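You operate a simulated robot arm through the tools that you are given. There is no shell and no other tool. Be economical: measure what you need, move in short steps, check, and stop when the job is done.

Carry out the task below with a simulated robot arm. There is one attempt and no reset: what you move stays moved.

TASK
Grip the band, tension it until tight, and crimp the gold seal on it.
Fine: stop when the window shows TIGHT; one sealing stroke; open the grip lever only after sealing. Set down upright: what you pick out.

Only the result counts: the job must be done as asked and must still hold three seconds after the hand-in. Knocking over, shifting, dropping, spilling or breaking anything else fails it. Lids that push on must go on centred and level and be pressed home; caps that screw on are set level and turned clockwise until they are tight.

THE ROBOT
A 7-joint arm with a three-finger gripper on a trunk, on a base that drives. Base frame: it is fixed to the floor where the robot stands at the start and does not move with it; the origin is under the middle of the robot, x ahead of it, y to its left, z up. Lengths are in mm, angles in rad, forces in N, time in s.
Its first joint turns from -2.897 to 2.897 rad. Places, roughly: grip lever of the strapper [600, -200, 900]; lever strapper [700, -200, 800]; sealing lever of the strapper [800, -300, 900]; tension lever of the strapper [800, -100, 900]; throat of the strapper [700, -300, 800]. Payload 2.69 kg.
Tool frame: the origin (TCP) lies between the finger pads and is the grasp point; the fingertips stand 29 mm ahead of it; z points along the fingers, y is the line along which they close. Largest opening 120 mm; the body of the gripper starts 78 mm behind the TCP.
Orientation is told as [roll, pitch, yaw] about the base's x, y, z axes, in that order, counted from this pose: with the fingers straight down and closing along the base's y, the tool's x points along the base's -x, its y along +y and its z along -z.

THE INTERFACE
- The arm moves only by the tool send_rows. Its argument "increments" is a list of rows, each a list of 3 entries, a list of its own where there are three numbers: the shift along the tool's x, y, z in mm, then the turn, a rotation vector about the tool's x, y, z in rad, then the finger opening in mm, from 0 to 120. In form: [[[dx, dy, dz], [wx, wy, wz], hand], ...]. A call has 1 to 12 rows; each row shifts and turns the commanded pose from where the row before left it, along the tool's axes as they then stand. A row lasts 0.2 s, in which the tool goes at most 50 mm and 0.15 rad; a call with a longer step from one row to the next is refused whole, and so is a gripper value outside its range. Where a pose cannot be reached the arm comes as near as it can. A force on the tool above 90 N (or 10 N above the force at the start of the call, whichever is more), or a blocked arm, ends the call early, and 0.2 s more pass. Each finger halts on what it meets, pressing with about 27 N; the grip force reading is that of the motor and also rises with nothing between the fingers. The clock runs only during rows and for 0.2 s after the last one: add rows that do not move to give the fingers time. It gives the time, the measured TCP pose, the force on the tool (base axes), the opening and the grip force at its end, in the units of the frame above (readings bear some noise), with the torque about the TCP (base axes, N m) and any sound that the robot's microphone picked up.
- Cameras (640 x 400 px; columns grow to the right, rows downward): "scene" is now at [283.3, 130.6, 1384.6]; the picture's right is [-0.67, -0.74, 0.00], its down [-0.44, 0.40, -0.80] and it looks along [0.59, -0.54, -0.60] (base axes); focal length 257 px, centre (320, 200). "wrist" rides on the gripper at [63, 0, -104] in the tool frame; the picture's right is [0.00, 1.00, 0.00], its down [-0.83, 0.00, -0.56] and it looks along [-0.56, 0.00, 0.83] (tool axes); focal length 275 px, centre (320, 200). There is no depth. A picture from a camera that has moved, and an enlarged one, comes with that camera's place and axes in the base frame and with its lens.
- camera(camera): a new picture of that camera. It takes no simulated time.
- slide_trunk(by): slides the trunk up (or, below 0, down) by that many mm; the arm and the scene camera ride with it, the base frame stays. It gives what a move gives, with no picture.
- base_move(legs): drives the robot by 1 to 6 legs, each [ahead, left, turn to the left] in mm, mm and rad, along the robot's own axes; the way and the turn of a leg run together, so that a leg with both is an arc; at most 1500 mm and 3.142 rad a leg. The arm and the cameras ride along, it lands a little off, and it stops where it bumps. It gives what a move gives.
- pan_tilt(pan, tilt): turns the head with the scene camera to pan (to the left, within 2.496 rad either way) and tilt (down, from -0.506 to 1.204), counted from straight ahead of the robot. It gives what a move gives.
- enlarge(camera, box): a new picture of the part [left, top, right, bottom] of that camera's present view, enlarged. It takes no simulated time.
- sign_off(): hands the job in; it is judged then, once.

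Work in short steps. Places have to be worked out from the pictures, the camera data and where the tool is seen: move nearer, look again, correct. Check each grasp and each placing, and mend what went wrong. You have 120 turns and 98 pictures in all, those below and enlarged ones among them. Open the gripper and draw the arm clear of the work before you hand the job in, unless the task says otherwise; then end with one line.

The tools are called after "Request:" by a JSON object that holds its "op" and its "data". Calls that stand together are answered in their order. send_rows: Moves the arm, as the interface text tells. Its arguments: {"type":"object","properties":{"increments":{"type":"array","items":{"type":"array"}}},"required":["increments"]} The other tools are called the same way: slide_trunk (by) slides the trunk up or down; base_move (legs) drives the base; pan_tilt (pan, tilt) turns the head that bears the scene camera; camera (camera) takes a picture; enlarge (camera, box) takes an enlarged picture of a part of a camera's view; sign_off () hands the job in.

At the start:

```text
clock: 0.0
tool_pos: [425.2, -319.4, 1194.4]
ee_rot: [0.0, 0.001, 0.0]
wrist_force: [-0.2, 0.4, -0.2]
ft_torque: [-0.04, -0.01, 0.04]
width: 120.0
finger_force: 0.0
trunk travel left (down, up): [-375.0, 211.0]
robot x, y, heading: [2.6, 2.9, -0.0]
head pan, tilt: [-0.74, 0.642]
```

scene: 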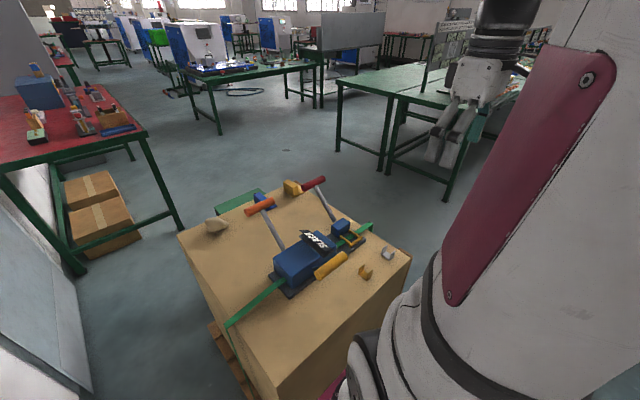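
wrist: 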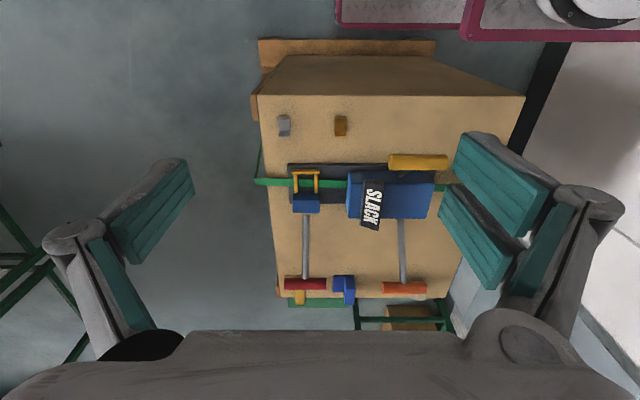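

I start by looking closer at the strapper with both cameras.

Request:
{"op": "enlarge", "data": {"camera": "scene", "box": [170, 160, 420, 340]}}

Request:
{"op": "enlarge", "data": {"camera": "wrist", "box": [240, 80, 500, 320]}}

```text
2.22 times, centred on (295, 250) of scene
camera zoom: at [283.3, 130.6, 1384.6], right [-0.67, -0.74, 0.0], down [-0.44, 0.4, -0.8], along [0.59, -0.54, -0.6], focal length 571 px, centre (376, 89)
```

zoom: 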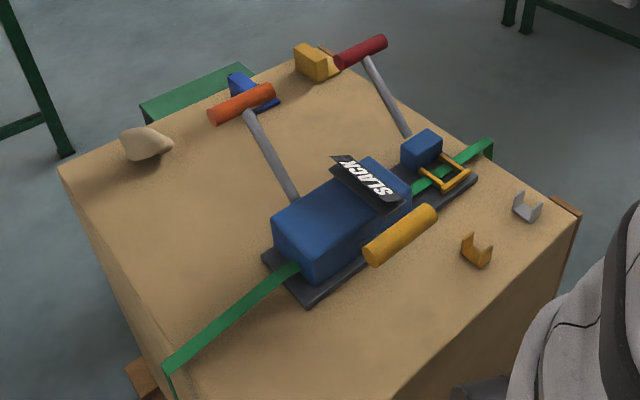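

```text
1.67 times, centred on (370, 200) of wrist
camera zoom: at [363.5, -319.4, 1296.8], right [0.0, 1.0, 0.0], down [0.83, 0.0, 0.56], along [0.56, 0.0, -0.83], focal length 459 px, centre (237, 200)
```

zoom: 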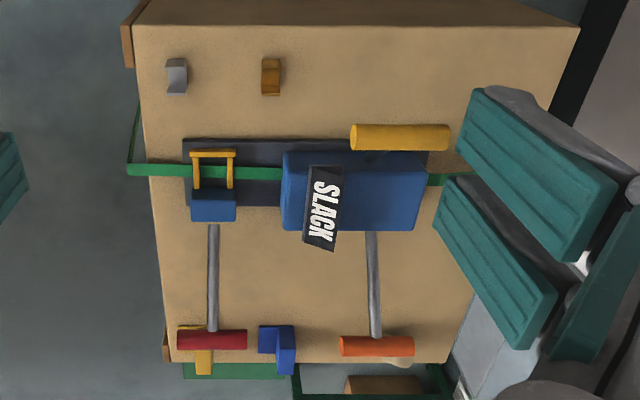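

The gold seal is at about (541,-281,775). I move the wrist camera lower for a closer view of the seal, throat and levers.

Request:
{"op": "send_rows", "data": {"increments": [[[-10, 10, 45], [0, 0, 0], 120], [[-10, 10, 45], [0, 0, 0], 120], [[-10, 10, 45], [0, 0, 0], 120], [[-10, 10, 45], [0, 0, 0], 120]]}}

Request:
{"op": "camera", "data": {"camera": "wrist"}}

```text
clock: 1.0
tool_pos: [466.0, -279.2, 1013.0]
ee_rot: [0.001, -0.003, -0.001]
wrist_force: [0.2, 0.4, 0.0]
ft_torque: [-0.01, -0.02, 0.03]
width: 120.0
finger_force: 0.1
trunk travel left (down, up): [-375.0, 211.0]
robot x, y, heading: [-0.5, -4.1, 0.001]
head pan, tilt: [-0.74, 0.642]
```

```text
93 pictures are left
camera wrist: at [403.9, -279.2, 1116.6], right [0.0, 1.0, 0.0], down [0.83, 0.0, 0.56], along [0.56, 0.0, -0.83], focal length 275 px, centre (320, 200)
```

wrist: 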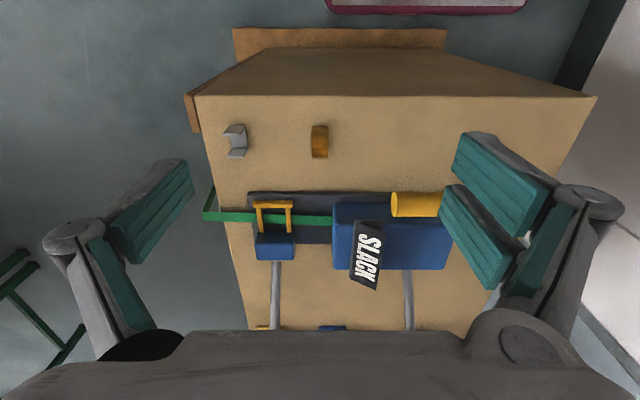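

Enlarging for details of the seal and throat.

Request:
{"op": "enlarge", "data": {"camera": "wrist", "box": [190, 100, 350, 280]}}

Request:
{"op": "enlarge", "data": {"camera": "scene", "box": [300, 200, 420, 300]}}

```text
2.22 times, centred on (270, 190) of wrist
camera zoom: at [403.9, -279.2, 1116.6], right [0.0, 1.0, 0.0], down [0.83, 0.0, 0.56], along [0.56, 0.0, -0.83], focal length 612 px, centre (431, 222)
```

zoom: 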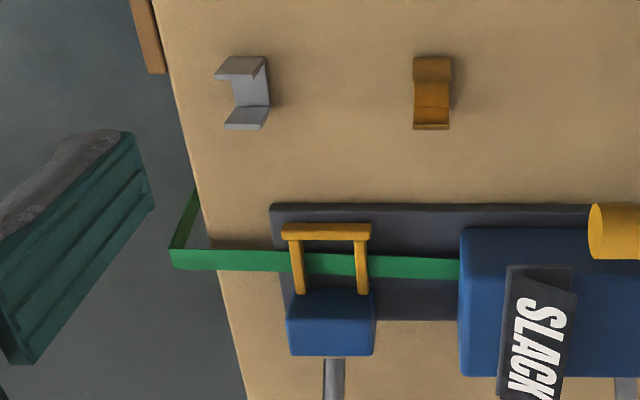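

```text
4.00 times, centred on (360, 250) of scene
camera zoom: at [283.0, 130.6, 1384.6], right [-0.67, -0.74, 0.0], down [-0.44, 0.4, -0.8], along [0.59, -0.54, -0.6], focal length 1028 px, centre (160, 0)
```

zoom: 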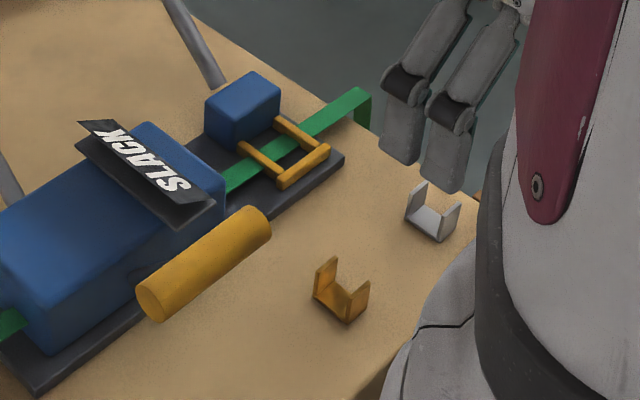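

The gold seal is an open-top U with walls on its ±x sides, and the throat is a yellow frame over the band. I move lower and sideways to triangulate heights.

Request:
{"op": "send_rows", "data": {"increments": [[[-10, -18, 28], [0, 0, 0], 120], [[-10, -18, 28], [0, 0, 0], 120], [[-10, -18, 28], [0, 0, 0], 120], [[0, 0, 0], [0, 0, 0], 120]]}}

Request:
{"op": "camera", "data": {"camera": "wrist"}}

Request:
{"op": "enlarge", "data": {"camera": "wrist", "box": [220, 80, 460, 300]}}

```text
clock: 2.0
tool_pos: [495.2, -334.5, 929.6]
ee_rot: [0.001, 0.0, 0.0]
wrist_force: [0.5, 0.2, -0.4]
ft_torque: [-0.02, 0.01, -0.03]
width: 120.3
finger_force: 0.1
trunk travel left (down, up): [-375.0, 211.0]
robot x, y, heading: [2.2, -2.7, -0.001]
head pan, tilt: [-0.74, 0.642]
```

```text
90 pictures are left
camera wrist: at [433.4, -334.6, 1033.2], right [0.0, 1.0, 0.0], down [0.83, 0.0, 0.56], along [0.56, 0.0, -0.83], focal length 275 px, centre (320, 200)
```

wrist: 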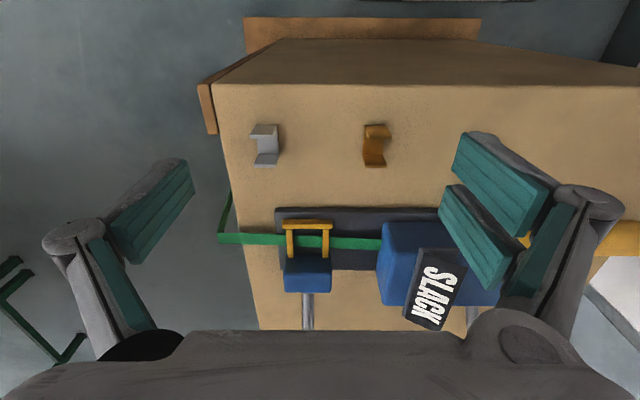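

```text
1.82 times, centred on (340, 190) of wrist
camera zoom: at [433.4, -334.6, 1033.2], right [0.0, 1.0, 0.0], down [0.83, 0.0, 0.56], along [0.56, 0.0, -0.83], focal length 500 px, centre (284, 218)
```

zoom: 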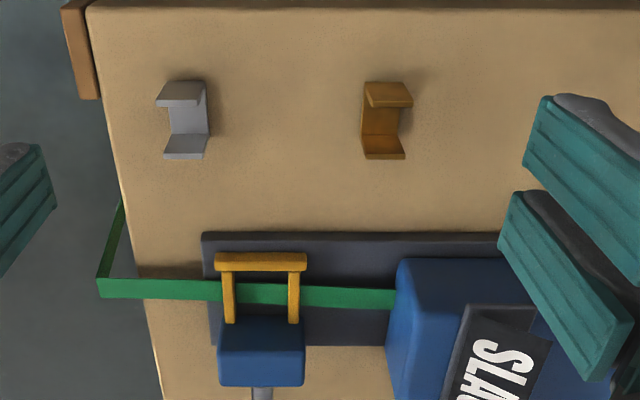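

Zooming tightly on the seal and the throat.

Request:
{"op": "enlarge", "data": {"camera": "wrist", "box": [340, 105, 420, 185]}}

Request:
{"op": "enlarge", "data": {"camera": "wrist", "box": [260, 195, 360, 305]}}

```text
5.00 times, centred on (380, 145) of wrist
camera zoom: at [433.4, -334.6, 1033.2], right [0.0, 1.0, 0.0], down [0.83, 0.0, 0.56], along [0.56, 0.0, -0.83], focal length 1376 px, centre (20, 475)
```

zoom: 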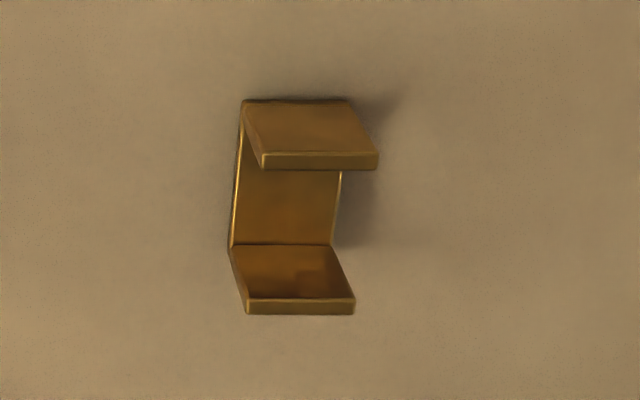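

```text
3.64 times, centred on (310, 250) of wrist
camera zoom: at [433.4, -334.6, 1033.2], right [0.0, 1.0, 0.0], down [0.83, 0.0, 0.56], along [0.56, 0.0, -0.83], focal length 1001 px, centre (356, 18)
```

zoom: 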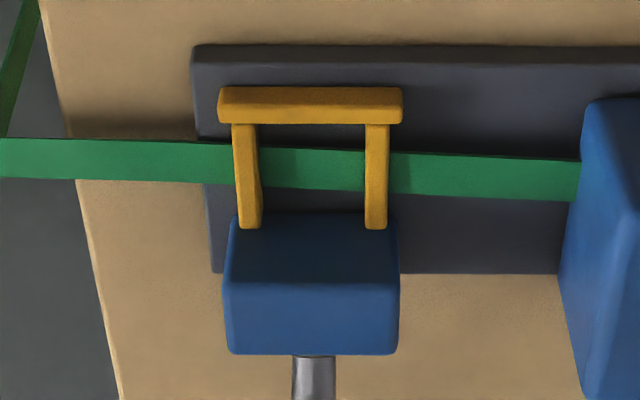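

Seal: centre about (544,-278), base z≈759, top z≈786, size 34×22×27. The throat centre is about (666,-350). Next I look at the grip lever.

Request:
{"op": "enlarge", "data": {"camera": "scene", "box": [260, 210, 380, 310]}}

Request:
{"op": "send_rows", "data": {"increments": [[[10, 40, -40], [0, 0, 0], 120], [[10, 40, -20], [0, 0, 0], 120], [[0, 40, 0], [0, 0, 0], 120], [[0, 40, 0], [0, 0, 0], 120]]}}

Request:
{"op": "camera", "data": {"camera": "wrist"}}

```text
4.00 times, centred on (320, 260) of scene
camera zoom: at [283.3, 130.6, 1384.6], right [-0.67, -0.74, 0.0], down [-0.44, 0.4, -0.8], along [0.59, -0.54, -0.6], focal length 1028 px, centre (320, -40)
```

zoom: 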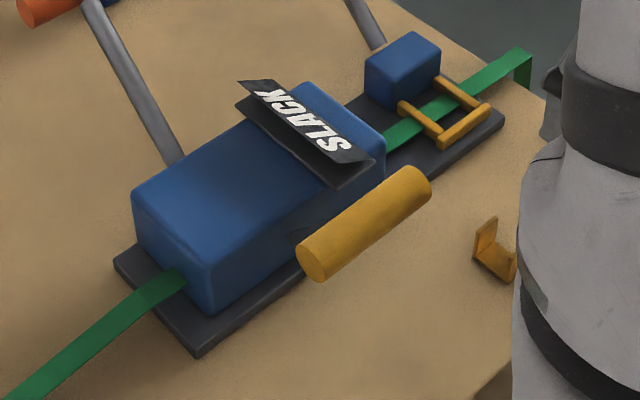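

```text
refused: row 1 steps farther than a row can; nothing moved
```

```text
85 pictures are left
camera wrist: at [433.4, -334.6, 1033.2], right [0.0, 1.0, 0.0], down [0.83, 0.0, 0.56], along [0.56, 0.0, -0.83], focal length 275 px, centre (320, 200)
```

wrist: 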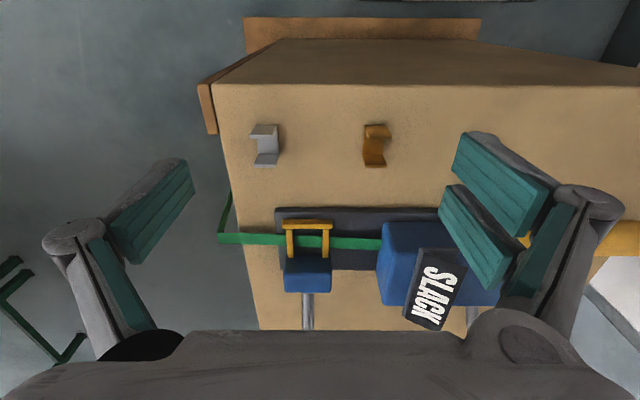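

Smaller rows this time, to view the grip lever.

Request:
{"op": "send_rows", "data": {"increments": [[[5, 30, -25], [0, 0, 0], 120], [[5, 30, -25], [0, 0, 0], 120], [[0, 35, 0], [0, 0, 0], 120], [[0, 35, 0], [0, 0, 0], 120], [[0, 30, 0], [0, 0, 0], 120]]}}

Request:
{"op": "camera", "data": {"camera": "wrist"}}

```text
clock: 3.2
tool_pos: [483.9, -172.6, 979.7]
ee_rot: [0.0, 0.0, 0.001]
wrist_force: [-0.8, -1.2, -1.2]
ft_torque: [0.05, -0.03, -0.01]
width: 119.9
finger_force: 0.1
trunk travel left (down, up): [-375.0, 211.0]
robot x, y, heading: [3.3, 1.0, 0.003]
head pan, tilt: [-0.74, 0.642]
```

```text
84 pictures are left
camera wrist: at [422.3, -172.7, 1083.5], right [0.0, 1.0, 0.0], down [0.83, 0.0, 0.56], along [0.56, 0.0, -0.83], focal length 275 px, centre (320, 200)
```

wrist: 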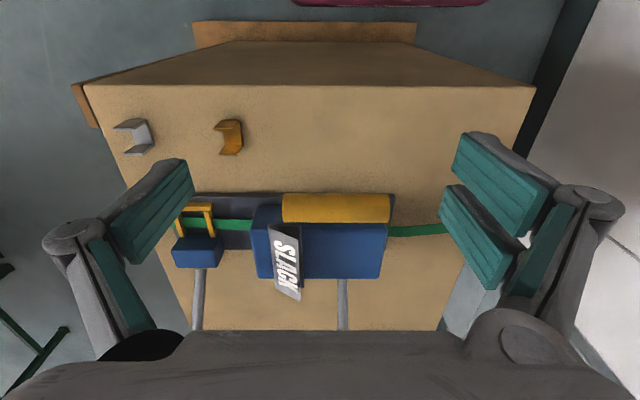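

The grip handle is a horizontal cylinder at about (567,-157,883), about 100 mm long along y. I turn the hand 90° so the fingers close along x around it.

Request:
{"op": "send_rows", "data": {"increments": [[[0, 0, 0], [0, 0, 0.143], 120], [[0, 0, 0], [0, 0, 0.143], 120], [[0, 0, 0], [0, 0, 0.143], 120], [[0, 0, 0], [0, 0, 0.143], 100], [[0, 0, 0], [0, 0, 0.143], 80], [[0, 0, 0], [0, 0, 0.143], 70], [[0, 0, 0], [0, 0, 0.143], 70], [[0, 0, 0], [0, 0, 0.143], 70], [[0, 0, 0], [0, 0, 0.143], 70], [[0, 0, 0], [0, 0, 0.143], 70], [[0, 0, 0], [0, 0, 0.141], 70], [[0, 0, 0], [0, 0, 0], 70]]}}

Request:
{"op": "camera", "data": {"camera": "wrist"}}

```text
clock: 5.8
tool_pos: [484.4, -173.3, 978.7]
ee_rot: [0.0, 0.0, -1.573]
wrist_force: [0.2, 0.2, 0.1]
ft_torque: [0.03, 0.0, -0.01]
width: 69.8
finger_force: 0.1
trunk travel left (down, up): [-375.0, 211.0]
robot x, y, heading: [-1.0, -1.4, -0.005]
head pan, tilt: [-0.74, 0.642]
```

```text
83 pictures are left
camera wrist: at [486.0, -110.0, 1082.6], right [1.0, 0.0, 0.0], down [0.0, -0.83, 0.56], along [0.0, -0.56, -0.83], focal length 275 px, centre (320, 200)
```

wrist: 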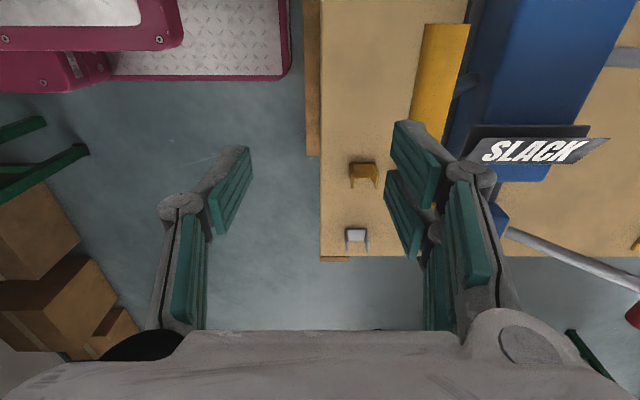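

The view shows the shaft joining the handle mid-length (y≈-155). I go above the handle at (566,-130), then descend with the fingers straddling it.

Request:
{"op": "send_rows", "data": {"increments": [[[15, 27, 0], [0, 0, 0], 64], [[15, 27, 0], [0, 0, 0], 64], [[13, 28, 0], [0, 0, 0], 64], [[0, 0, 15], [0, 0, 0], 64], [[0, 0, 15], [0, 0, 0], 64], [[0, 0, 0], [0, 0, 0], 64]]}}

Request:
{"op": "camera", "data": {"camera": "wrist"}}

Request:
{"op": "camera", "data": {"camera": "scene"}}

```text
clock: 7.2
tool_pos: [567.9, -129.8, 949.7]
ee_rot: [0.0, -0.001, -1.569]
wrist_force: [0.4, -1.0, -0.3]
ft_torque: [-0.02, 0.01, 0.03]
width: 64.3
finger_force: 0.0
trunk travel left (down, up): [-375.0, 211.0]
robot x, y, heading: [3.8, 1.0, 0.0]
head pan, tilt: [-0.74, 0.642]
```

```text
82 pictures are left
camera wrist: at [568.6, -67.7, 1053.6], right [1.0, 0.0, 0.0], down [0.0, -0.83, 0.56], along [0.0, -0.56, -0.83], focal length 275 px, centre (320, 200)
```

wrist: 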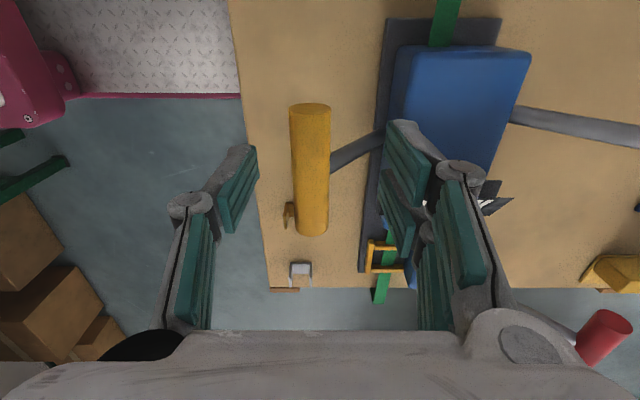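

```text
81 pictures are left
camera scene: at [283.3, 130.6, 1384.6], right [-0.67, -0.74, 0.0], down [-0.44, 0.4, -0.8], along [0.59, -0.54, -0.6], focal length 257 px, centre (320, 200)
```

scene: 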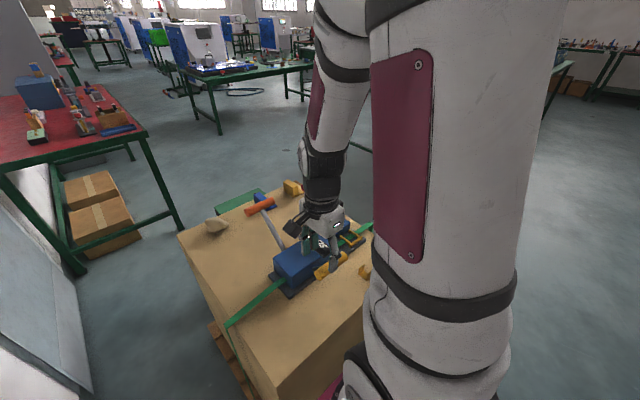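

The fingers straddle the handle nicely. I go down 66 mm and close.

Request:
{"op": "send_rows", "data": {"increments": [[[0, -2, 20], [0, 0, 0], 64], [[0, -1, 20], [0, 0, 0], 64], [[0, 0, 20], [0, 0, 0], 64], [[0, 0, 6], [0, 0, 0], 64], [[0, 0, 0], [0, 0, 0], 20], [[0, 0, 0], [0, 0, 0], 20], [[0, 0, 0], [0, 0, 0], 20]]}}

Request:
{"op": "camera", "data": {"camera": "wrist"}}

```text
clock: 8.8
tool_pos: [560.7, -129.3, 884.2]
ee_rot: [-0.004, 0.004, -1.572]
wrist_force: [-17.2, 7.6, 0.5]
ft_torque: [0.45, 0.21, 0.05]
width: 24.2
finger_force: 44.9
trunk travel left (down, up): [-375.0, 211.0]
robot x, y, heading: [1.5, -2.0, -0.005]
head pan, tilt: [-0.74, 0.642]
```

```text
80 pictures are left
camera wrist: at [563.0, -66.9, 987.5], right [1.0, 0.0, 0.0], down [0.01, -0.83, 0.55], along [0.0, -0.55, -0.83], focal length 275 px, centre (320, 200)
```

wrist: 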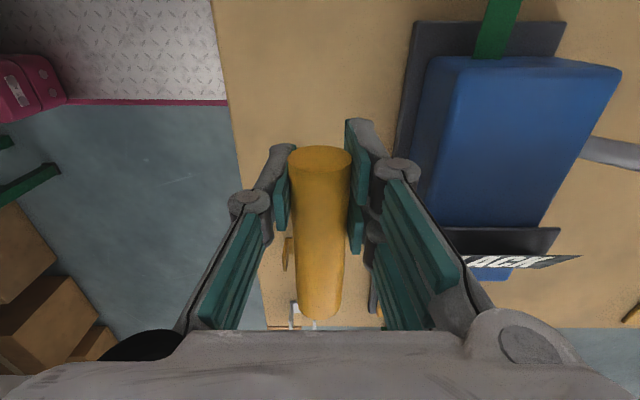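

Gripped (24 mm, lever stiff at x≈561). I test the direction by moving gently down and toward the robot along the presumed arc.

Request:
{"op": "send_rows", "data": {"increments": [[[0, -8, 5], [0, 0, 0], 20], [[0, -4, 5], [0, 0, 0], 20], [[0, 0, 0], [0, 0, 0], 20]]}}

```text
clock: 9.6
tool_pos: [553.4, -130.4, 872.9]
ee_rot: [-0.001, 0.0, -1.57]
wrist_force: [0.8, 16.8, 4.3]
ft_torque: [-0.35, -0.33, 0.06]
width: 23.6
finger_force: 45.3
trunk travel left (down, up): [-375.0, 211.0]
robot x, y, heading: [1.8, -0.8, 0.001]
head pan, tilt: [-0.74, 0.642]
```

It follows with little force. I continue down along the arc.

Request:
{"op": "send_rows", "data": {"increments": [[[0, -5, 8], [0, 0, 0], 20], [[0, -4, 8], [0, 0, 0], 20], [[0, -4, 8], [0, 0, 0], 20], [[0, 0, 0], [0, 0, 0], 20]]}}

Request:
{"op": "camera", "data": {"camera": "wrist"}}

```text
clock: 10.6
tool_pos: [538.6, -130.6, 849.4]
ee_rot: [-0.014, 0.008, -1.573]
wrist_force: [-42.5, 16.3, 21.9]
ft_torque: [-0.38, -0.27, 0.19]
width: 23.7
finger_force: 44.9
out of reach, approached as far as the arm can: row 2, 3
trunk travel left (down, up): [-375.0, 211.0]
robot x, y, heading: [-0.5, 1.1, -0.0]
head pan, tilt: [-0.74, 0.642]
```

```text
79 pictures are left
camera wrist: at [540.5, -67.6, 953.7], right [1.0, 0.0, -0.01], down [0.01, -0.84, 0.55], along [-0.01, -0.55, -0.84], focal length 275 px, centre (320, 200)
```

wrist: 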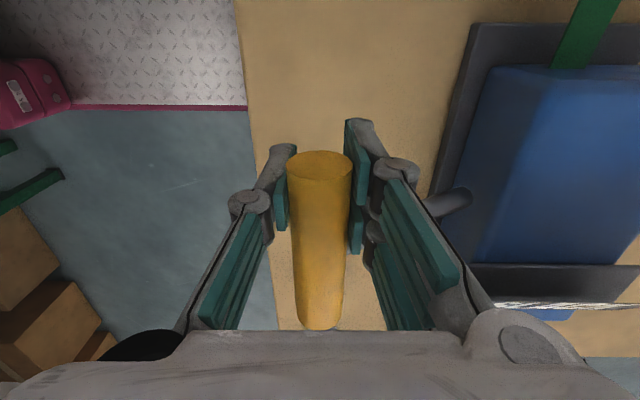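

The lever turns down, but the arm is at its inner reach limit. I release, rise, and drive the base back 100 mm.

Request:
{"op": "send_rows", "data": {"increments": [[[0, 0, 0], [0, 0, 0], 60], [[0, 0, 0], [0, 0, 0], 60], [[0, 8, -20], [0, 0, 0], 60], [[0, 8, -40], [0, 0, 0], 60], [[0, 0, -40], [0, 0, 0], 60], [[0, 0, 0], [0, 0, 0], 60]]}}

Request:
{"op": "camera", "data": {"camera": "wrist"}}

Request:
{"op": "base_move", "data": {"legs": [[-100, 0, 0]]}}

Request:
{"op": "camera", "data": {"camera": "wrist"}}

```text
clock: 12.0
tool_pos: [562.6, -134.2, 950.6]
ee_rot: [0.002, -0.002, -1.573]
wrist_force: [1.1, 0.1, -0.3]
ft_torque: [-0.05, -0.02, 0.03]
width: 59.9
finger_force: 0.1
trunk travel left (down, up): [-375.0, 211.0]
robot x, y, heading: [-1.1, -2.9, 0.0]
head pan, tilt: [-0.74, 0.642]
```

```text
78 pictures are left
camera wrist: at [563.1, -70.6, 1053.1], right [1.0, 0.0, 0.0], down [0.0, -0.83, 0.56], along [0.0, -0.56, -0.83], focal length 275 px, centre (320, 200)
```

wrist: 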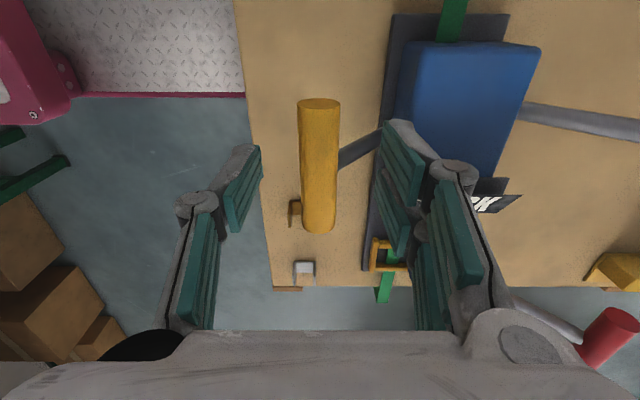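

```text
clock: 13.2
tool_pos: [460.8, -132.4, 948.7]
ee_rot: [0.002, 0.001, -1.571]
wrist_force: [0.3, -0.2, -0.5]
ft_torque: [0.01, -0.03, -0.02]
width: 59.9
finger_force: 0.0
trunk travel left (down, up): [-375.0, 211.0]
robot x, y, heading: [-102.3, -4.0, -0.005]
head pan, tilt: [-0.74, 0.642]
```

```text
77 pictures are left
camera wrist: at [462.2, -68.8, 1052.6], right [1.0, 0.01, 0.0], down [0.01, -0.83, 0.56], along [0.0, -0.56, -0.83], focal length 275 px, centre (320, 200)
```

wrist: 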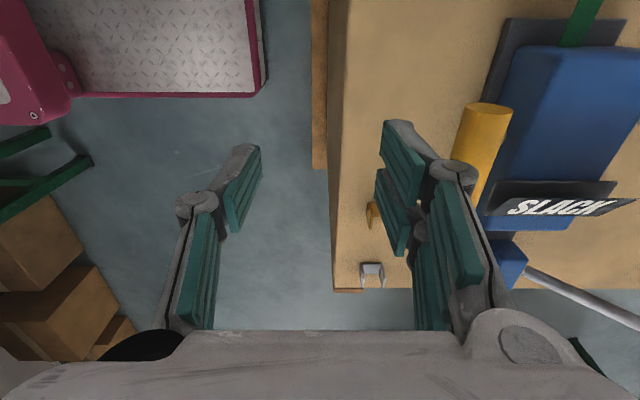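

The lever sprang back since it wasn't taken to its latch. Now, with more reach, I grip it again.

Request:
{"op": "send_rows", "data": {"increments": [[[1, 34, 0], [0, 0, 0], 60], [[1, 34, 0], [0, 0, 0], 60], [[0, 34, 0], [0, 0, 0], 60], [[0, 0, 22], [0, 0, 0], 60], [[0, 0, 22], [0, 0, 0], 60], [[0, 0, 22], [0, 0, 0], 60], [[0, 0, 0], [0, 0, 0], 20], [[0, 0, 0], [0, 0, 0], 20], [[0, 0, 0], [0, 0, 0], 20]]}}

Request:
{"op": "send_rows", "data": {"increments": [[[0, -6, 6], [0, 0, 0], 20], [[0, -6, 7], [0, 0, 0], 20], [[0, -6, 8], [0, 0, 0], 20], [[0, -4, 8], [0, 0, 0], 20], [[0, 0, 0], [0, 0, 0], 20]]}}

```text
clock: 15.2
tool_pos: [563.7, -126.5, 883.4]
ee_rot: [-0.002, -0.001, -1.57]
wrist_force: [-8.8, 1.0, -1.7]
ft_torque: [0.1, -0.04, -0.04]
width: 26.6
finger_force: 4.9
trunk travel left (down, up): [-375.0, 211.0]
robot x, y, heading: [-99.9, -1.1, -0.003]
head pan, tilt: [-0.74, 0.642]
```

```text
clock: 16.4
tool_pos: [541.4, -128.8, 853.0]
ee_rot: [0.001, 0.0, -1.568]
wrist_force: [7.7, 14.0, -0.4]
ft_torque: [0.12, -0.27, -0.42]
width: 25.5
finger_force: 44.8
trunk travel left (down, up): [-375.0, 211.0]
robot x, y, heading: [-102.3, 0.3, 0.004]
head pan, tilt: [-0.74, 0.642]
```

Little resistance. Continuing along the arc.

Request:
{"op": "send_rows", "data": {"increments": [[[0, -4, 8], [0, 0, 0], 20], [[0, -4, 8], [0, 0, 0], 20], [[0, -3, 8], [0, 0, 0], 20], [[0, 0, 0], [0, 0, 0], 20]]}}

Request:
{"op": "camera", "data": {"camera": "wrist"}}

```text
clock: 17.4
tool_pos: [531.6, -130.2, 830.3]
ee_rot: [0.0, -0.002, -1.567]
wrist_force: [14.7, 13.3, -3.4]
ft_torque: [-0.23, -0.09, -0.22]
width: 26.8
finger_force: 44.6
trunk travel left (down, up): [-375.0, 211.0]
robot x, y, heading: [-103.4, 1.1, -0.0]
head pan, tilt: [-0.74, 0.642]
```

```text
76 pictures are left
camera wrist: at [531.7, -65.7, 933.3], right [1.0, 0.01, 0.0], down [0.01, -0.83, 0.56], along [0.01, -0.56, -0.83], focal length 275 px, centre (320, 200)
```

wrist: 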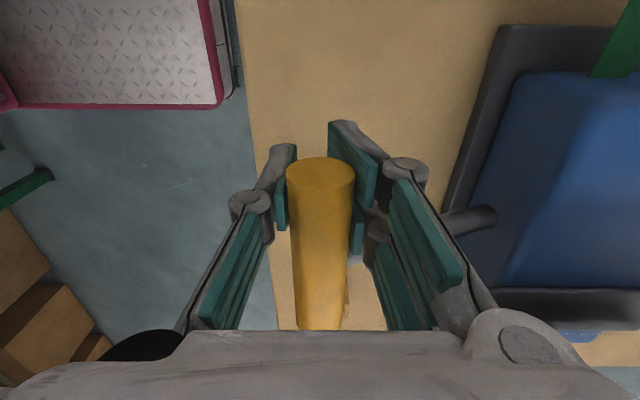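

Fitted pivot about (660,789) with R≈134. Continue down to z≈802.

Request:
{"op": "send_rows", "data": {"increments": [[[0, 0, 8], [0, 0, 0], 20], [[0, -1, 8], [0, 0, 0], 20], [[0, -1, 7], [0, 0, 0], 20], [[0, 0, 5], [0, 0, 0], 20], [[0, 0, 0], [0, 0, 0], 20]]}}

```text
clock: 18.6
tool_pos: [526.0, -129.9, 802.4]
ee_rot: [-0.003, 0.001, -1.567]
wrist_force: [-11.1, 4.0, 0.6]
ft_torque: [-0.02, -0.16, 0.01]
width: 27.7
finger_force: 44.6
trunk travel left (down, up): [-375.0, 211.0]
robot x, y, heading: [-104.1, 3.1, 0.003]
head pan, tilt: [-0.74, 0.642]
```

No stop met yet. A little further, with care for the box top (fingertips now at about 773).

Request:
{"op": "send_rows", "data": {"increments": [[[0, 0, 4], [0, 0, 0], 20], [[0, 0, 4], [0, 0, 0], 20], [[0, 0, 0], [0, 0, 0], 20]]}}

Request:
{"op": "camera", "data": {"camera": "wrist"}}

Request:
{"op": "camera", "data": {"camera": "scene"}}

```text
clock: 19.4
tool_pos: [525.8, -128.8, 793.6]
ee_rot: [-0.002, 0.002, -1.569]
wrist_force: [-25.7, 4.8, -0.1]
ft_torque: [-0.16, -0.48, -0.08]
width: 26.7
finger_force: 44.2
trunk travel left (down, up): [-375.0, 211.0]
robot x, y, heading: [-101.9, -2.9, -0.002]
head pan, tilt: [-0.74, 0.642]
```

```text
75 pictures are left
camera wrist: at [526.8, -66.3, 897.8], right [1.0, 0.01, 0.0], down [0.01, -0.83, 0.55], along [0.0, -0.55, -0.83], focal length 275 px, centre (320, 200)
```

wrist: 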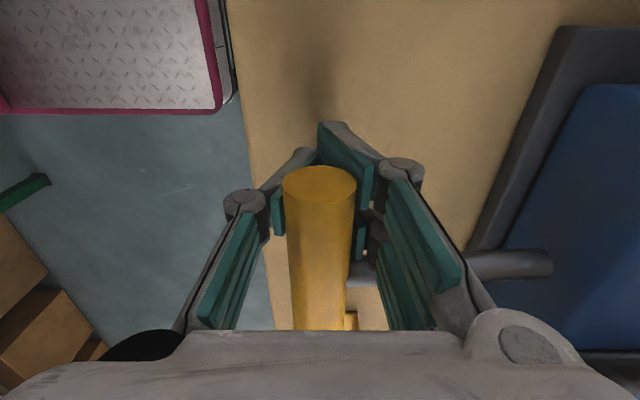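

```text
74 pictures are left
camera scene: at [181.3, 131.3, 1384.8], right [-0.67, -0.74, 0.0], down [-0.44, 0.4, -0.8], along [0.59, -0.54, -0.6], focal length 257 px, centre (320, 200)
```

scene: 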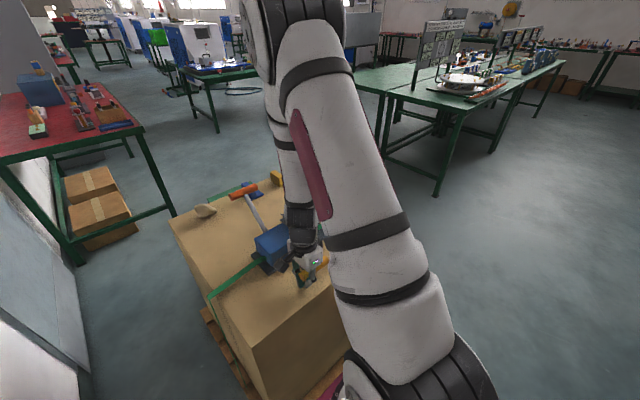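

The handle seems to have slid up in the fingers a bit. I let go and rise straight up to see whether the lever stays.

Request:
{"op": "send_rows", "data": {"increments": [[[0, 0, 0], [0, 0, 0], 60], [[0, 0, 0], [0, 0, 0], 60], [[0, 0, 0], [0, 0, 0], 60]]}}

Request:
{"op": "camera", "data": {"camera": "wrist"}}

```text
clock: 20.1
tool_pos: [530.0, -129.9, 793.0]
ee_rot: [0.002, 0.0, -1.569]
wrist_force: [1.0, 0.6, 0.7]
ft_torque: [-0.07, -0.01, -0.01]
width: 61.1
finger_force: 0.8
trunk travel left (down, up): [-375.0, 211.0]
robot x, y, heading: [-96.9, 1.7, 0.002]
head pan, tilt: [-0.74, 0.642]
```

```text
73 pictures are left
camera wrist: at [529.2, -66.6, 897.9], right [1.0, 0.01, 0.0], down [0.01, -0.83, 0.56], along [0.0, -0.56, -0.83], focal length 275 px, centre (320, 200)
```

wrist: 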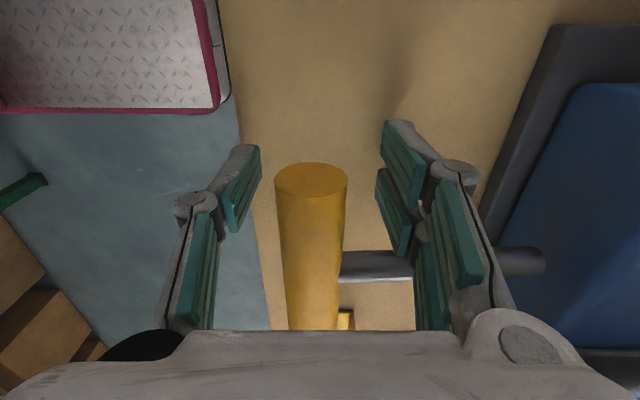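

The lever stays down. To be sure it's at its end, I rise, close the fingers and press gently from above.

Request:
{"op": "send_rows", "data": {"increments": [[[0, 0, -40], [0, 0, 0], 60], [[0, 0, -40], [0, 0, 0], 60], [[0, -3, 0], [0, 0, 0], 0], [[0, 0, 0], [0, 0, 0], 0], [[0, 0, 10], [0, 0, 0], 0]]}}

Request:
{"op": "camera", "data": {"camera": "wrist"}}

```text
clock: 21.4
tool_pos: [527.8, -131.0, 864.6]
ee_rot: [0.003, -0.001, -1.568]
wrist_force: [36.2, 12.8, -8.1]
ft_torque: [0.37, -1.04, -0.2]
width: 25.5
finger_force: 45.5
trunk travel left (down, up): [-375.0, 211.0]
robot x, y, heading: [-104.0, -3.0, -0.001]
head pan, tilt: [-0.74, 0.642]
```

```text
72 pictures are left
camera wrist: at [529.3, -67.3, 968.1], right [1.0, 0.01, 0.0], down [0.0, -0.83, 0.56], along [0.01, -0.56, -0.83], focal length 275 px, centre (320, 200)
```

wrist: 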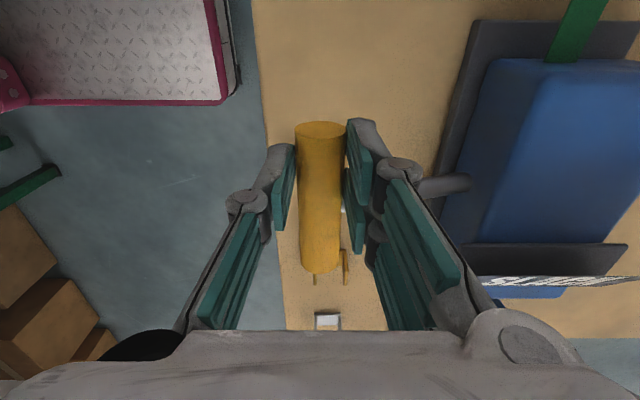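

The lever slowly rose again and is caught between the fingers, so it was not latched. I release, rise clear and look where it rests.

Request:
{"op": "send_rows", "data": {"increments": [[[0, 0, 0], [0, 0, 0], 70], [[0, 5, 0], [0, 0, 0], 70], [[0, 10, -30], [0, 0, 0], 70], [[0, 10, -40], [0, 0, 0], 70], [[0, 0, -10], [0, 0, 0], 70], [[0, 0, 0], [0, 0, 0], 0], [[0, 0, 0], [0, 0, 0], 0], [[0, 0, 0], [0, 0, 0], 0]]}}

Request:
{"op": "camera", "data": {"camera": "wrist"}}

```text
clock: 23.1
tool_pos: [550.6, -131.1, 943.3]
ee_rot: [-0.001, 0.001, -1.569]
wrist_force: [0.6, 0.2, 0.0]
ft_torque: [0.05, 0.0, -0.01]
width: 0.0
finger_force: 26.8
trunk travel left (down, up): [-375.0, 211.0]
robot x, y, heading: [-98.3, 1.8, 0.006]
head pan, tilt: [-0.74, 0.642]
```

```text
71 pictures are left
camera wrist: at [550.8, -68.1, 1047.1], right [1.0, 0.01, 0.0], down [0.01, -0.83, 0.56], along [0.0, -0.56, -0.83], focal length 275 px, centre (320, 200)
```

wrist: 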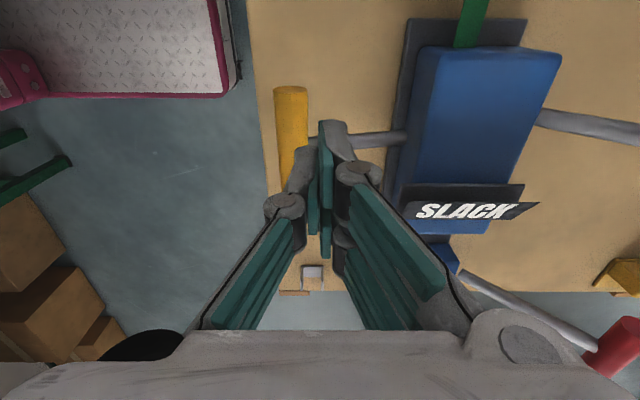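

The lever stays where it is left (now at about (527,·,815)); earlier the fingers dragged it. Now I press it down from above with closed fingers.

Request:
{"op": "send_rows", "data": {"increments": [[[0, -25, 20], [0, 0, 0], 0], [[0, 0, 25], [0, 0, 0], 0], [[0, 0, 25], [0, 0, 0], 0], [[0, 0, 8], [0, 0, 0], 0], [[0, 0, 8], [0, 0, 0], 0], [[0, 0, 8], [0, 0, 0], 0], [[0, 0, 0], [0, 0, 0], 0]]}}

Request:
{"op": "camera", "data": {"camera": "wrist"}}

```text
clock: 24.8
tool_pos: [525.1, -131.2, 849.5]
ee_rot: [0.0, 0.0, -1.567]
wrist_force: [0.2, 0.1, 0.6]
ft_torque: [0.02, 0.01, 0.01]
width: 0.0
finger_force: 27.2
trunk travel left (down, up): [-375.0, 211.0]
robot x, y, heading: [-104.0, 0.7, 0.003]
head pan, tilt: [-0.74, 0.642]
```

```text
70 pictures are left
camera wrist: at [526.5, -67.0, 953.3], right [1.0, 0.01, 0.0], down [0.01, -0.83, 0.56], along [0.0, -0.56, -0.83], focal length 275 px, centre (320, 200)
```

wrist: 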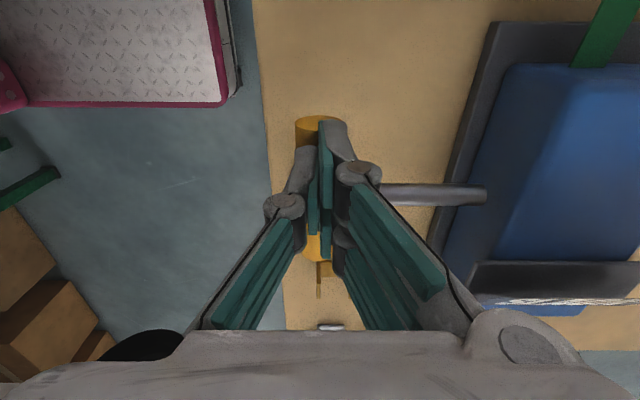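

Centred on the handle with no contact yet. I keep pressing down in small steps.

Request:
{"op": "send_rows", "data": {"increments": [[[0, 0, 6], [0, 0, 0], 0], [[0, 0, 6], [0, 0, 0], 0], [[0, 0, 6], [0, 0, 0], 0], [[0, 0, 0], [0, 0, 0], 0]]}}

```text
clock: 25.6
tool_pos: [526.3, -129.4, 838.6]
ee_rot: [0.011, 0.004, -1.569]
wrist_force: [-20.2, 5.1, 66.9]
ft_torque: [-0.49, 0.43, 0.0]
width: 6.1
finger_force: 28.4
trunk travel left (down, up): [-375.0, 211.0]
robot x, y, heading: [-100.3, 1.4, 0.002]
head pan, tilt: [-0.74, 0.642]
stopped in row 4: the force on the tool passed its limit at 95 N (the readings are from after the stop); the commanded pose is now the measured one
```

It's a hard stop (95 N), so the grip lever is at its end. I rise and check that it stays.

Request:
{"op": "send_rows", "data": {"increments": [[[0, 0, -30], [0, 0, 0], 0], [[0, 0, -45], [0, 0, 0], 0], [[0, 0, -45], [0, 0, 0], 0], [[0, 0, 0], [0, 0, 0], 0]]}}

Request:
{"op": "camera", "data": {"camera": "wrist"}}

```text
clock: 26.6
tool_pos: [525.6, -129.2, 956.0]
ee_rot: [0.006, 0.001, -1.57]
wrist_force: [0.7, -0.3, -1.1]
ft_torque: [-0.05, 0.0, 0.03]
width: 0.0
finger_force: 28.8
trunk travel left (down, up): [-375.0, 211.0]
robot x, y, heading: [-103.8, 0.0, 0.004]
head pan, tilt: [-0.74, 0.642]
```

```text
69 pictures are left
camera wrist: at [525.8, -66.7, 1059.8], right [1.0, 0.01, 0.01], down [0.0, -0.83, 0.56], along [0.01, -0.56, -0.83], focal length 275 px, centre (320, 200)
```

wrist: 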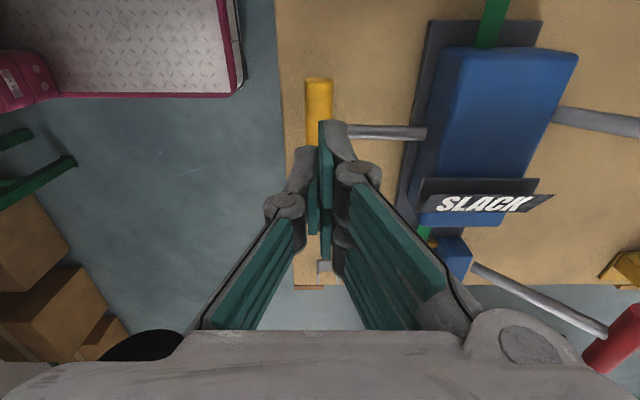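

The grip lever stays down. I drive 50 mm ahead for reach to the tension lever, then move above its orange handle at about (846,-140,913).

Request:
{"op": "send_rows", "data": {"increments": [[[0, 0, -45], [0, 0, 0], 30], [[0, 0, 0], [0, 0, 0], 64]]}}

Request:
{"op": "base_move", "data": {"legs": [[50, 0, 0]]}}

Request:
{"op": "send_rows", "data": {"increments": [[[2, 45, 0], [0, 0, 0], 64], [[2, 45, 0], [0, 0, 0], 64], [[2, 45, 0], [0, 0, 0], 64], [[2, 45, 0], [0, 0, 0], 64], [[2, 45, 0], [0, 0, 0], 64], [[2, 40, 0], [0, 0, 0], 64], [[0, 0, 0], [0, 0, 0], 64]]}}

Request:
{"op": "camera", "data": {"camera": "wrist"}}

```text
clock: 27.2
tool_pos: [525.4, -128.9, 1000.5]
ee_rot: [0.008, 0.0, -1.569]
wrist_force: [0.0, 0.0, 0.7]
ft_torque: [0.01, 0.04, -0.01]
width: 64.2
finger_force: 0.1
trunk travel left (down, up): [-375.0, 211.0]
robot x, y, heading: [-102.5, 2.7, 0.002]
head pan, tilt: [-0.74, 0.642]
```

```text
clock: 28.1
tool_pos: [573.7, -128.7, 1000.0]
ee_rot: [0.006, 0.001, -1.568]
wrist_force: [-0.9, -0.7, -0.4]
ft_torque: [0.02, -0.01, 0.0]
width: 63.8
finger_force: 0.2
trunk travel left (down, up): [-375.0, 211.0]
robot x, y, heading: [-55.9, 1.5, 0.001]
head pan, tilt: [-0.74, 0.642]
```

```text
clock: 29.7
tool_pos: [840.0, -114.2, 1002.6]
ee_rot: [0.009, -0.002, -1.568]
wrist_force: [0.0, 0.8, 0.1]
ft_torque: [0.01, 0.01, 0.02]
width: 64.1
finger_force: 0.0
trunk travel left (down, up): [-375.0, 211.0]
robot x, y, heading: [-51.4, 3.4, -0.001]
head pan, tilt: [-0.74, 0.642]
```

```text
68 pictures are left
camera wrist: at [838.3, -51.7, 1106.8], right [1.0, 0.01, 0.01], down [0.0, -0.83, 0.56], along [0.01, -0.56, -0.83], focal length 275 px, centre (320, 200)
```

wrist: 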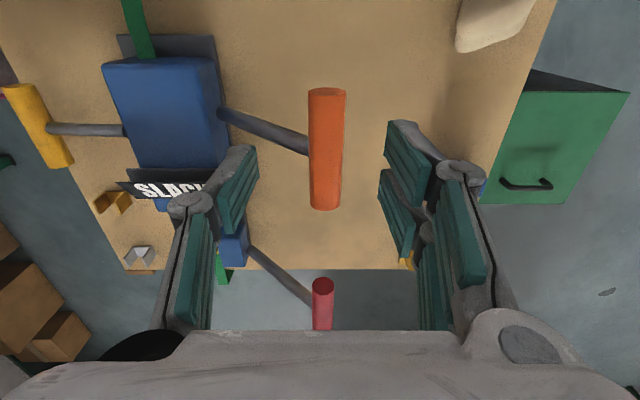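

The orange handle is centred at about (843,-141,908). I descend around it and grip.

Request:
{"op": "send_rows", "data": {"increments": [[[0, 3, 30], [0, 0, 0], 64], [[0, 0, 30], [0, 0, 0], 64], [[0, 0, 28], [0, 0, 0], 64], [[0, 0, 4], [0, 0, 0], 64], [[0, 0, 0], [0, 0, 0], 15], [[0, 0, 0], [0, 0, 0], 15], [[0, 0, 0], [0, 0, 0], 15]]}}

Request:
{"op": "camera", "data": {"camera": "wrist"}}

```text
clock: 31.3
tool_pos: [844.1, -115.9, 910.4]
ee_rot: [0.008, 0.0, -1.569]
wrist_force: [7.4, -0.8, -1.7]
ft_torque: [0.12, -0.06, -0.16]
width: 24.2
finger_force: 44.0
trunk travel left (down, up): [-375.0, 211.0]
robot x, y, heading: [-53.9, -0.3, 0.004]
head pan, tilt: [-0.74, 0.642]
```

```text
67 pictures are left
camera wrist: at [843.3, -52.5, 1014.1], right [1.0, 0.01, 0.01], down [0.0, -0.83, 0.56], along [0.01, -0.56, -0.83], focal length 275 px, centre (320, 200)
```

wrist: 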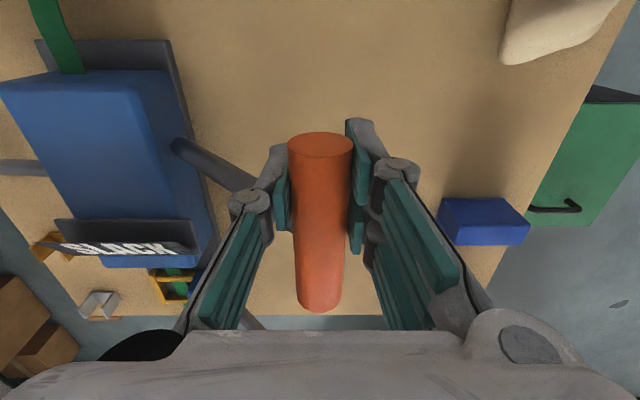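

Gripped. I test the stroke direction gently: up and toward the robot.

Request:
{"op": "send_rows", "data": {"increments": [[[0, -5, -5], [0, 0, 0], 15], [[0, -5, -5], [0, 0, 0], 15], [[0, 0, 0], [0, 0, 0], 15]]}}

```text
clock: 32.1
tool_pos: [841.9, -115.6, 921.0]
ee_rot: [0.026, -0.003, -1.565]
wrist_force: [73.0, 2.5, -33.1]
ft_torque: [0.38, -0.02, -0.31]
width: 24.6
finger_force: 45.0
trunk travel left (down, up): [-375.0, 211.0]
robot x, y, heading: [-49.3, 1.4, 0.005]
head pan, tilt: [-0.74, 0.642]
```

That way is a stop (73 N). The stroke must go down and away, so I reverse.

Request:
{"op": "send_rows", "data": {"increments": [[[0, 6, 5], [0, 0, 0], 15], [[0, 6, 7], [0, 0, 0], 15], [[0, 5, 6], [0, 0, 0], 15], [[0, 5, 6], [0, 0, 0], 15], [[0, 0, 0], [0, 0, 0], 15]]}}

```text
clock: 33.3
tool_pos: [857.8, -114.3, 899.2]
ee_rot: [0.015, 0.001, -1.567]
wrist_force: [31.2, 17.9, 23.2]
ft_torque: [-0.25, -0.17, -0.1]
width: 24.5
finger_force: 45.0
trunk travel left (down, up): [-375.0, 211.0]
robot x, y, heading: [-52.2, 2.8, 0.004]
head pan, tilt: [-0.74, 0.642]
```

It turns that way. Following the arc (pivot about (760,789), R≈147) further down.

Request:
{"op": "send_rows", "data": {"increments": [[[0, 11, 5], [0, 0, 0], 15], [[0, 7, 8], [0, 0, 0], 15], [[0, 6, 8], [0, 0, 0], 15], [[0, 6, 8], [0, 0, 0], 15], [[0, 0, 0], [0, 0, 0], 15]]}}

Request:
{"op": "camera", "data": {"camera": "wrist"}}

```text
clock: 34.5
tool_pos: [877.0, -116.3, 864.4]
ee_rot: [-0.017, 0.005, -1.571]
wrist_force: [-54.5, 17.7, -18.8]
ft_torque: [-0.4, -0.22, -0.03]
width: 24.3
finger_force: 45.1
trunk travel left (down, up): [-375.0, 211.0]
robot x, y, heading: [-54.9, 0.1, -0.004]
head pan, tilt: [-0.74, 0.642]
```

```text
66 pictures are left
camera wrist: at [879.0, -53.3, 967.8], right [1.0, 0.0, -0.02], down [0.01, -0.83, 0.55], along [-0.01, -0.55, -0.83], focal length 275 px, centre (320, 200)
```

wrist: 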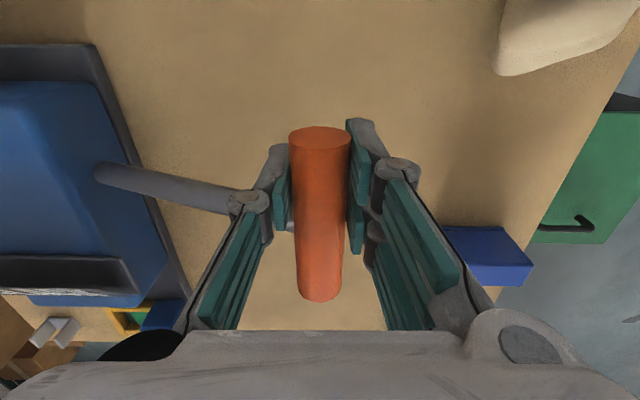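

Correcting the arc (x was a bit too large) and continuing down.

Request:
{"op": "send_rows", "data": {"increments": [[[0, -5, 9], [0, 0, 0], 15], [[0, 3, 8], [0, 0, 0], 15], [[0, 3, 8], [0, 0, 0], 15], [[0, 2, 8], [0, 0, 0], 15], [[0, 0, 0], [0, 0, 0], 15]]}}

Request:
{"op": "camera", "data": {"camera": "wrist"}}

```text
clock: 35.7
tool_pos: [884.2, -116.5, 834.6]
ee_rot: [0.0, 0.001, -1.569]
wrist_force: [-31.9, 8.3, 0.7]
ft_torque: [-0.13, 0.46, -0.07]
width: 24.6
finger_force: 44.7
trunk travel left (down, up): [-375.0, 211.0]
robot x, y, heading: [-51.1, 1.7, 0.004]
head pan, tilt: [-0.74, 0.642]
```

```text
65 pictures are left
camera wrist: at [884.7, -53.1, 939.2], right [1.0, 0.01, 0.0], down [0.0, -0.83, 0.55], along [0.0, -0.55, -0.83], focal length 275 px, centre (320, 200)
```

wrist: 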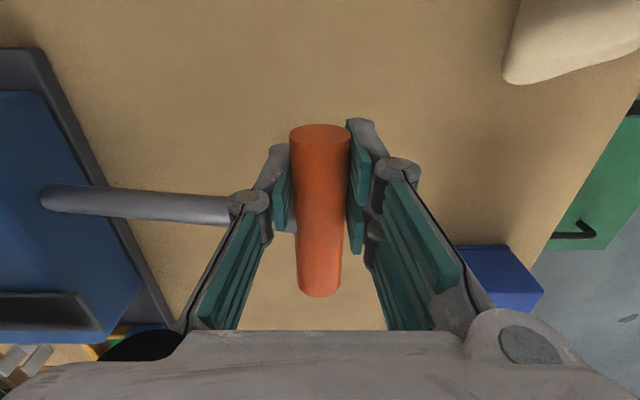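

Still following freely. Continue down.

Request:
{"op": "send_rows", "data": {"increments": [[[0, -2, 8], [0, 0, 0], 15], [[0, 1, 8], [0, 0, 0], 15], [[0, 1, 8], [0, 0, 0], 15], [[0, 0, 8], [0, 0, 0], 15], [[0, 0, 0], [0, 0, 0], 15]]}}

Request:
{"op": "camera", "data": {"camera": "wrist"}}

Request:
{"op": "camera", "data": {"camera": "scene"}}

```text
clock: 36.9
tool_pos: [888.6, -114.8, 803.1]
ee_rot: [0.01, 0.0, -1.57]
wrist_force: [-10.4, -0.4, 0.3]
ft_torque: [-0.07, -0.44, -0.04]
width: 22.4
finger_force: 2.6
trunk travel left (down, up): [-375.0, 211.0]
robot x, y, heading: [-51.0, 4.9, 0.004]
head pan, tilt: [-0.74, 0.642]
```

```text
64 pictures are left
camera wrist: at [888.5, -52.7, 906.7], right [1.0, 0.01, 0.01], down [0.0, -0.83, 0.56], along [0.01, -0.56, -0.83], focal length 275 px, centre (320, 200)
```

wrist: 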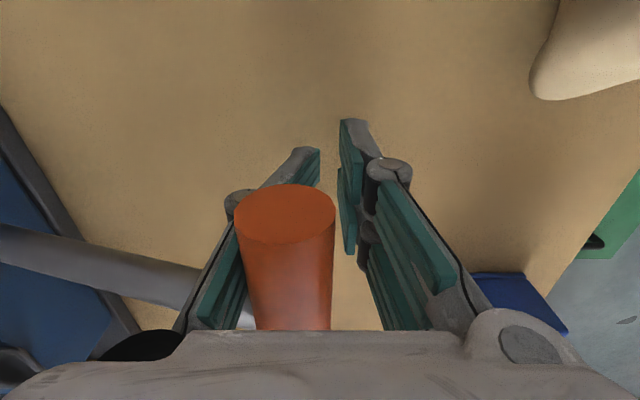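

```text
63 pictures are left
camera scene: at [231.2, 131.2, 1384.5], right [-0.67, -0.74, 0.0], down [-0.44, 0.4, -0.8], along [0.59, -0.54, -0.6], focal length 257 px, centre (320, 200)
```

scene: 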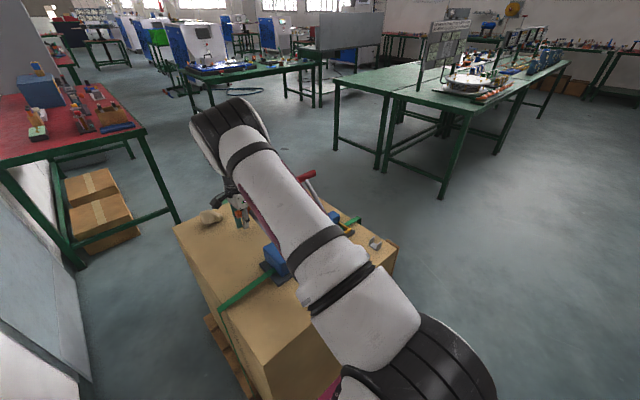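

The handle hit its lower stop at about z≈834 and slid out of the fingers. I slide the hand out sideways (+y) past the handle end, then rise.

Request:
{"op": "send_rows", "data": {"increments": [[[0, 3, 0], [0, 0, 0], 22], [[18, 0, 0], [0, 0, 0], 22], [[18, 0, 0], [0, 0, 0], 22], [[16, 0, 0], [0, 0, 0], 22], [[0, 0, 0], [0, 0, 0], 22]]}}

Request:
{"op": "camera", "data": {"camera": "wrist"}}

```text
clock: 38.1
tool_pos: [892.6, -61.2, 803.5]
ee_rot: [0.012, 0.003, -1.567]
wrist_force: [4.3, 6.8, 4.0]
ft_torque: [-0.66, 0.45, -0.04]
width: 22.0
finger_force: 0.0
trunk travel left (down, up): [-375.0, 211.0]
robot x, y, heading: [-53.5, -0.9, 0.004]
head pan, tilt: [-0.74, 0.642]
```

```text
62 pictures are left
camera wrist: at [891.1, 1.5, 907.1], right [1.0, 0.01, 0.01], down [0.0, -0.83, 0.55], along [0.01, -0.55, -0.83], focal length 275 px, centre (320, 200)
```

wrist: 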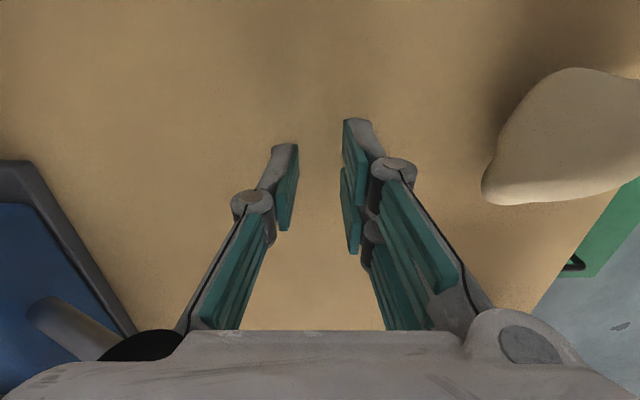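

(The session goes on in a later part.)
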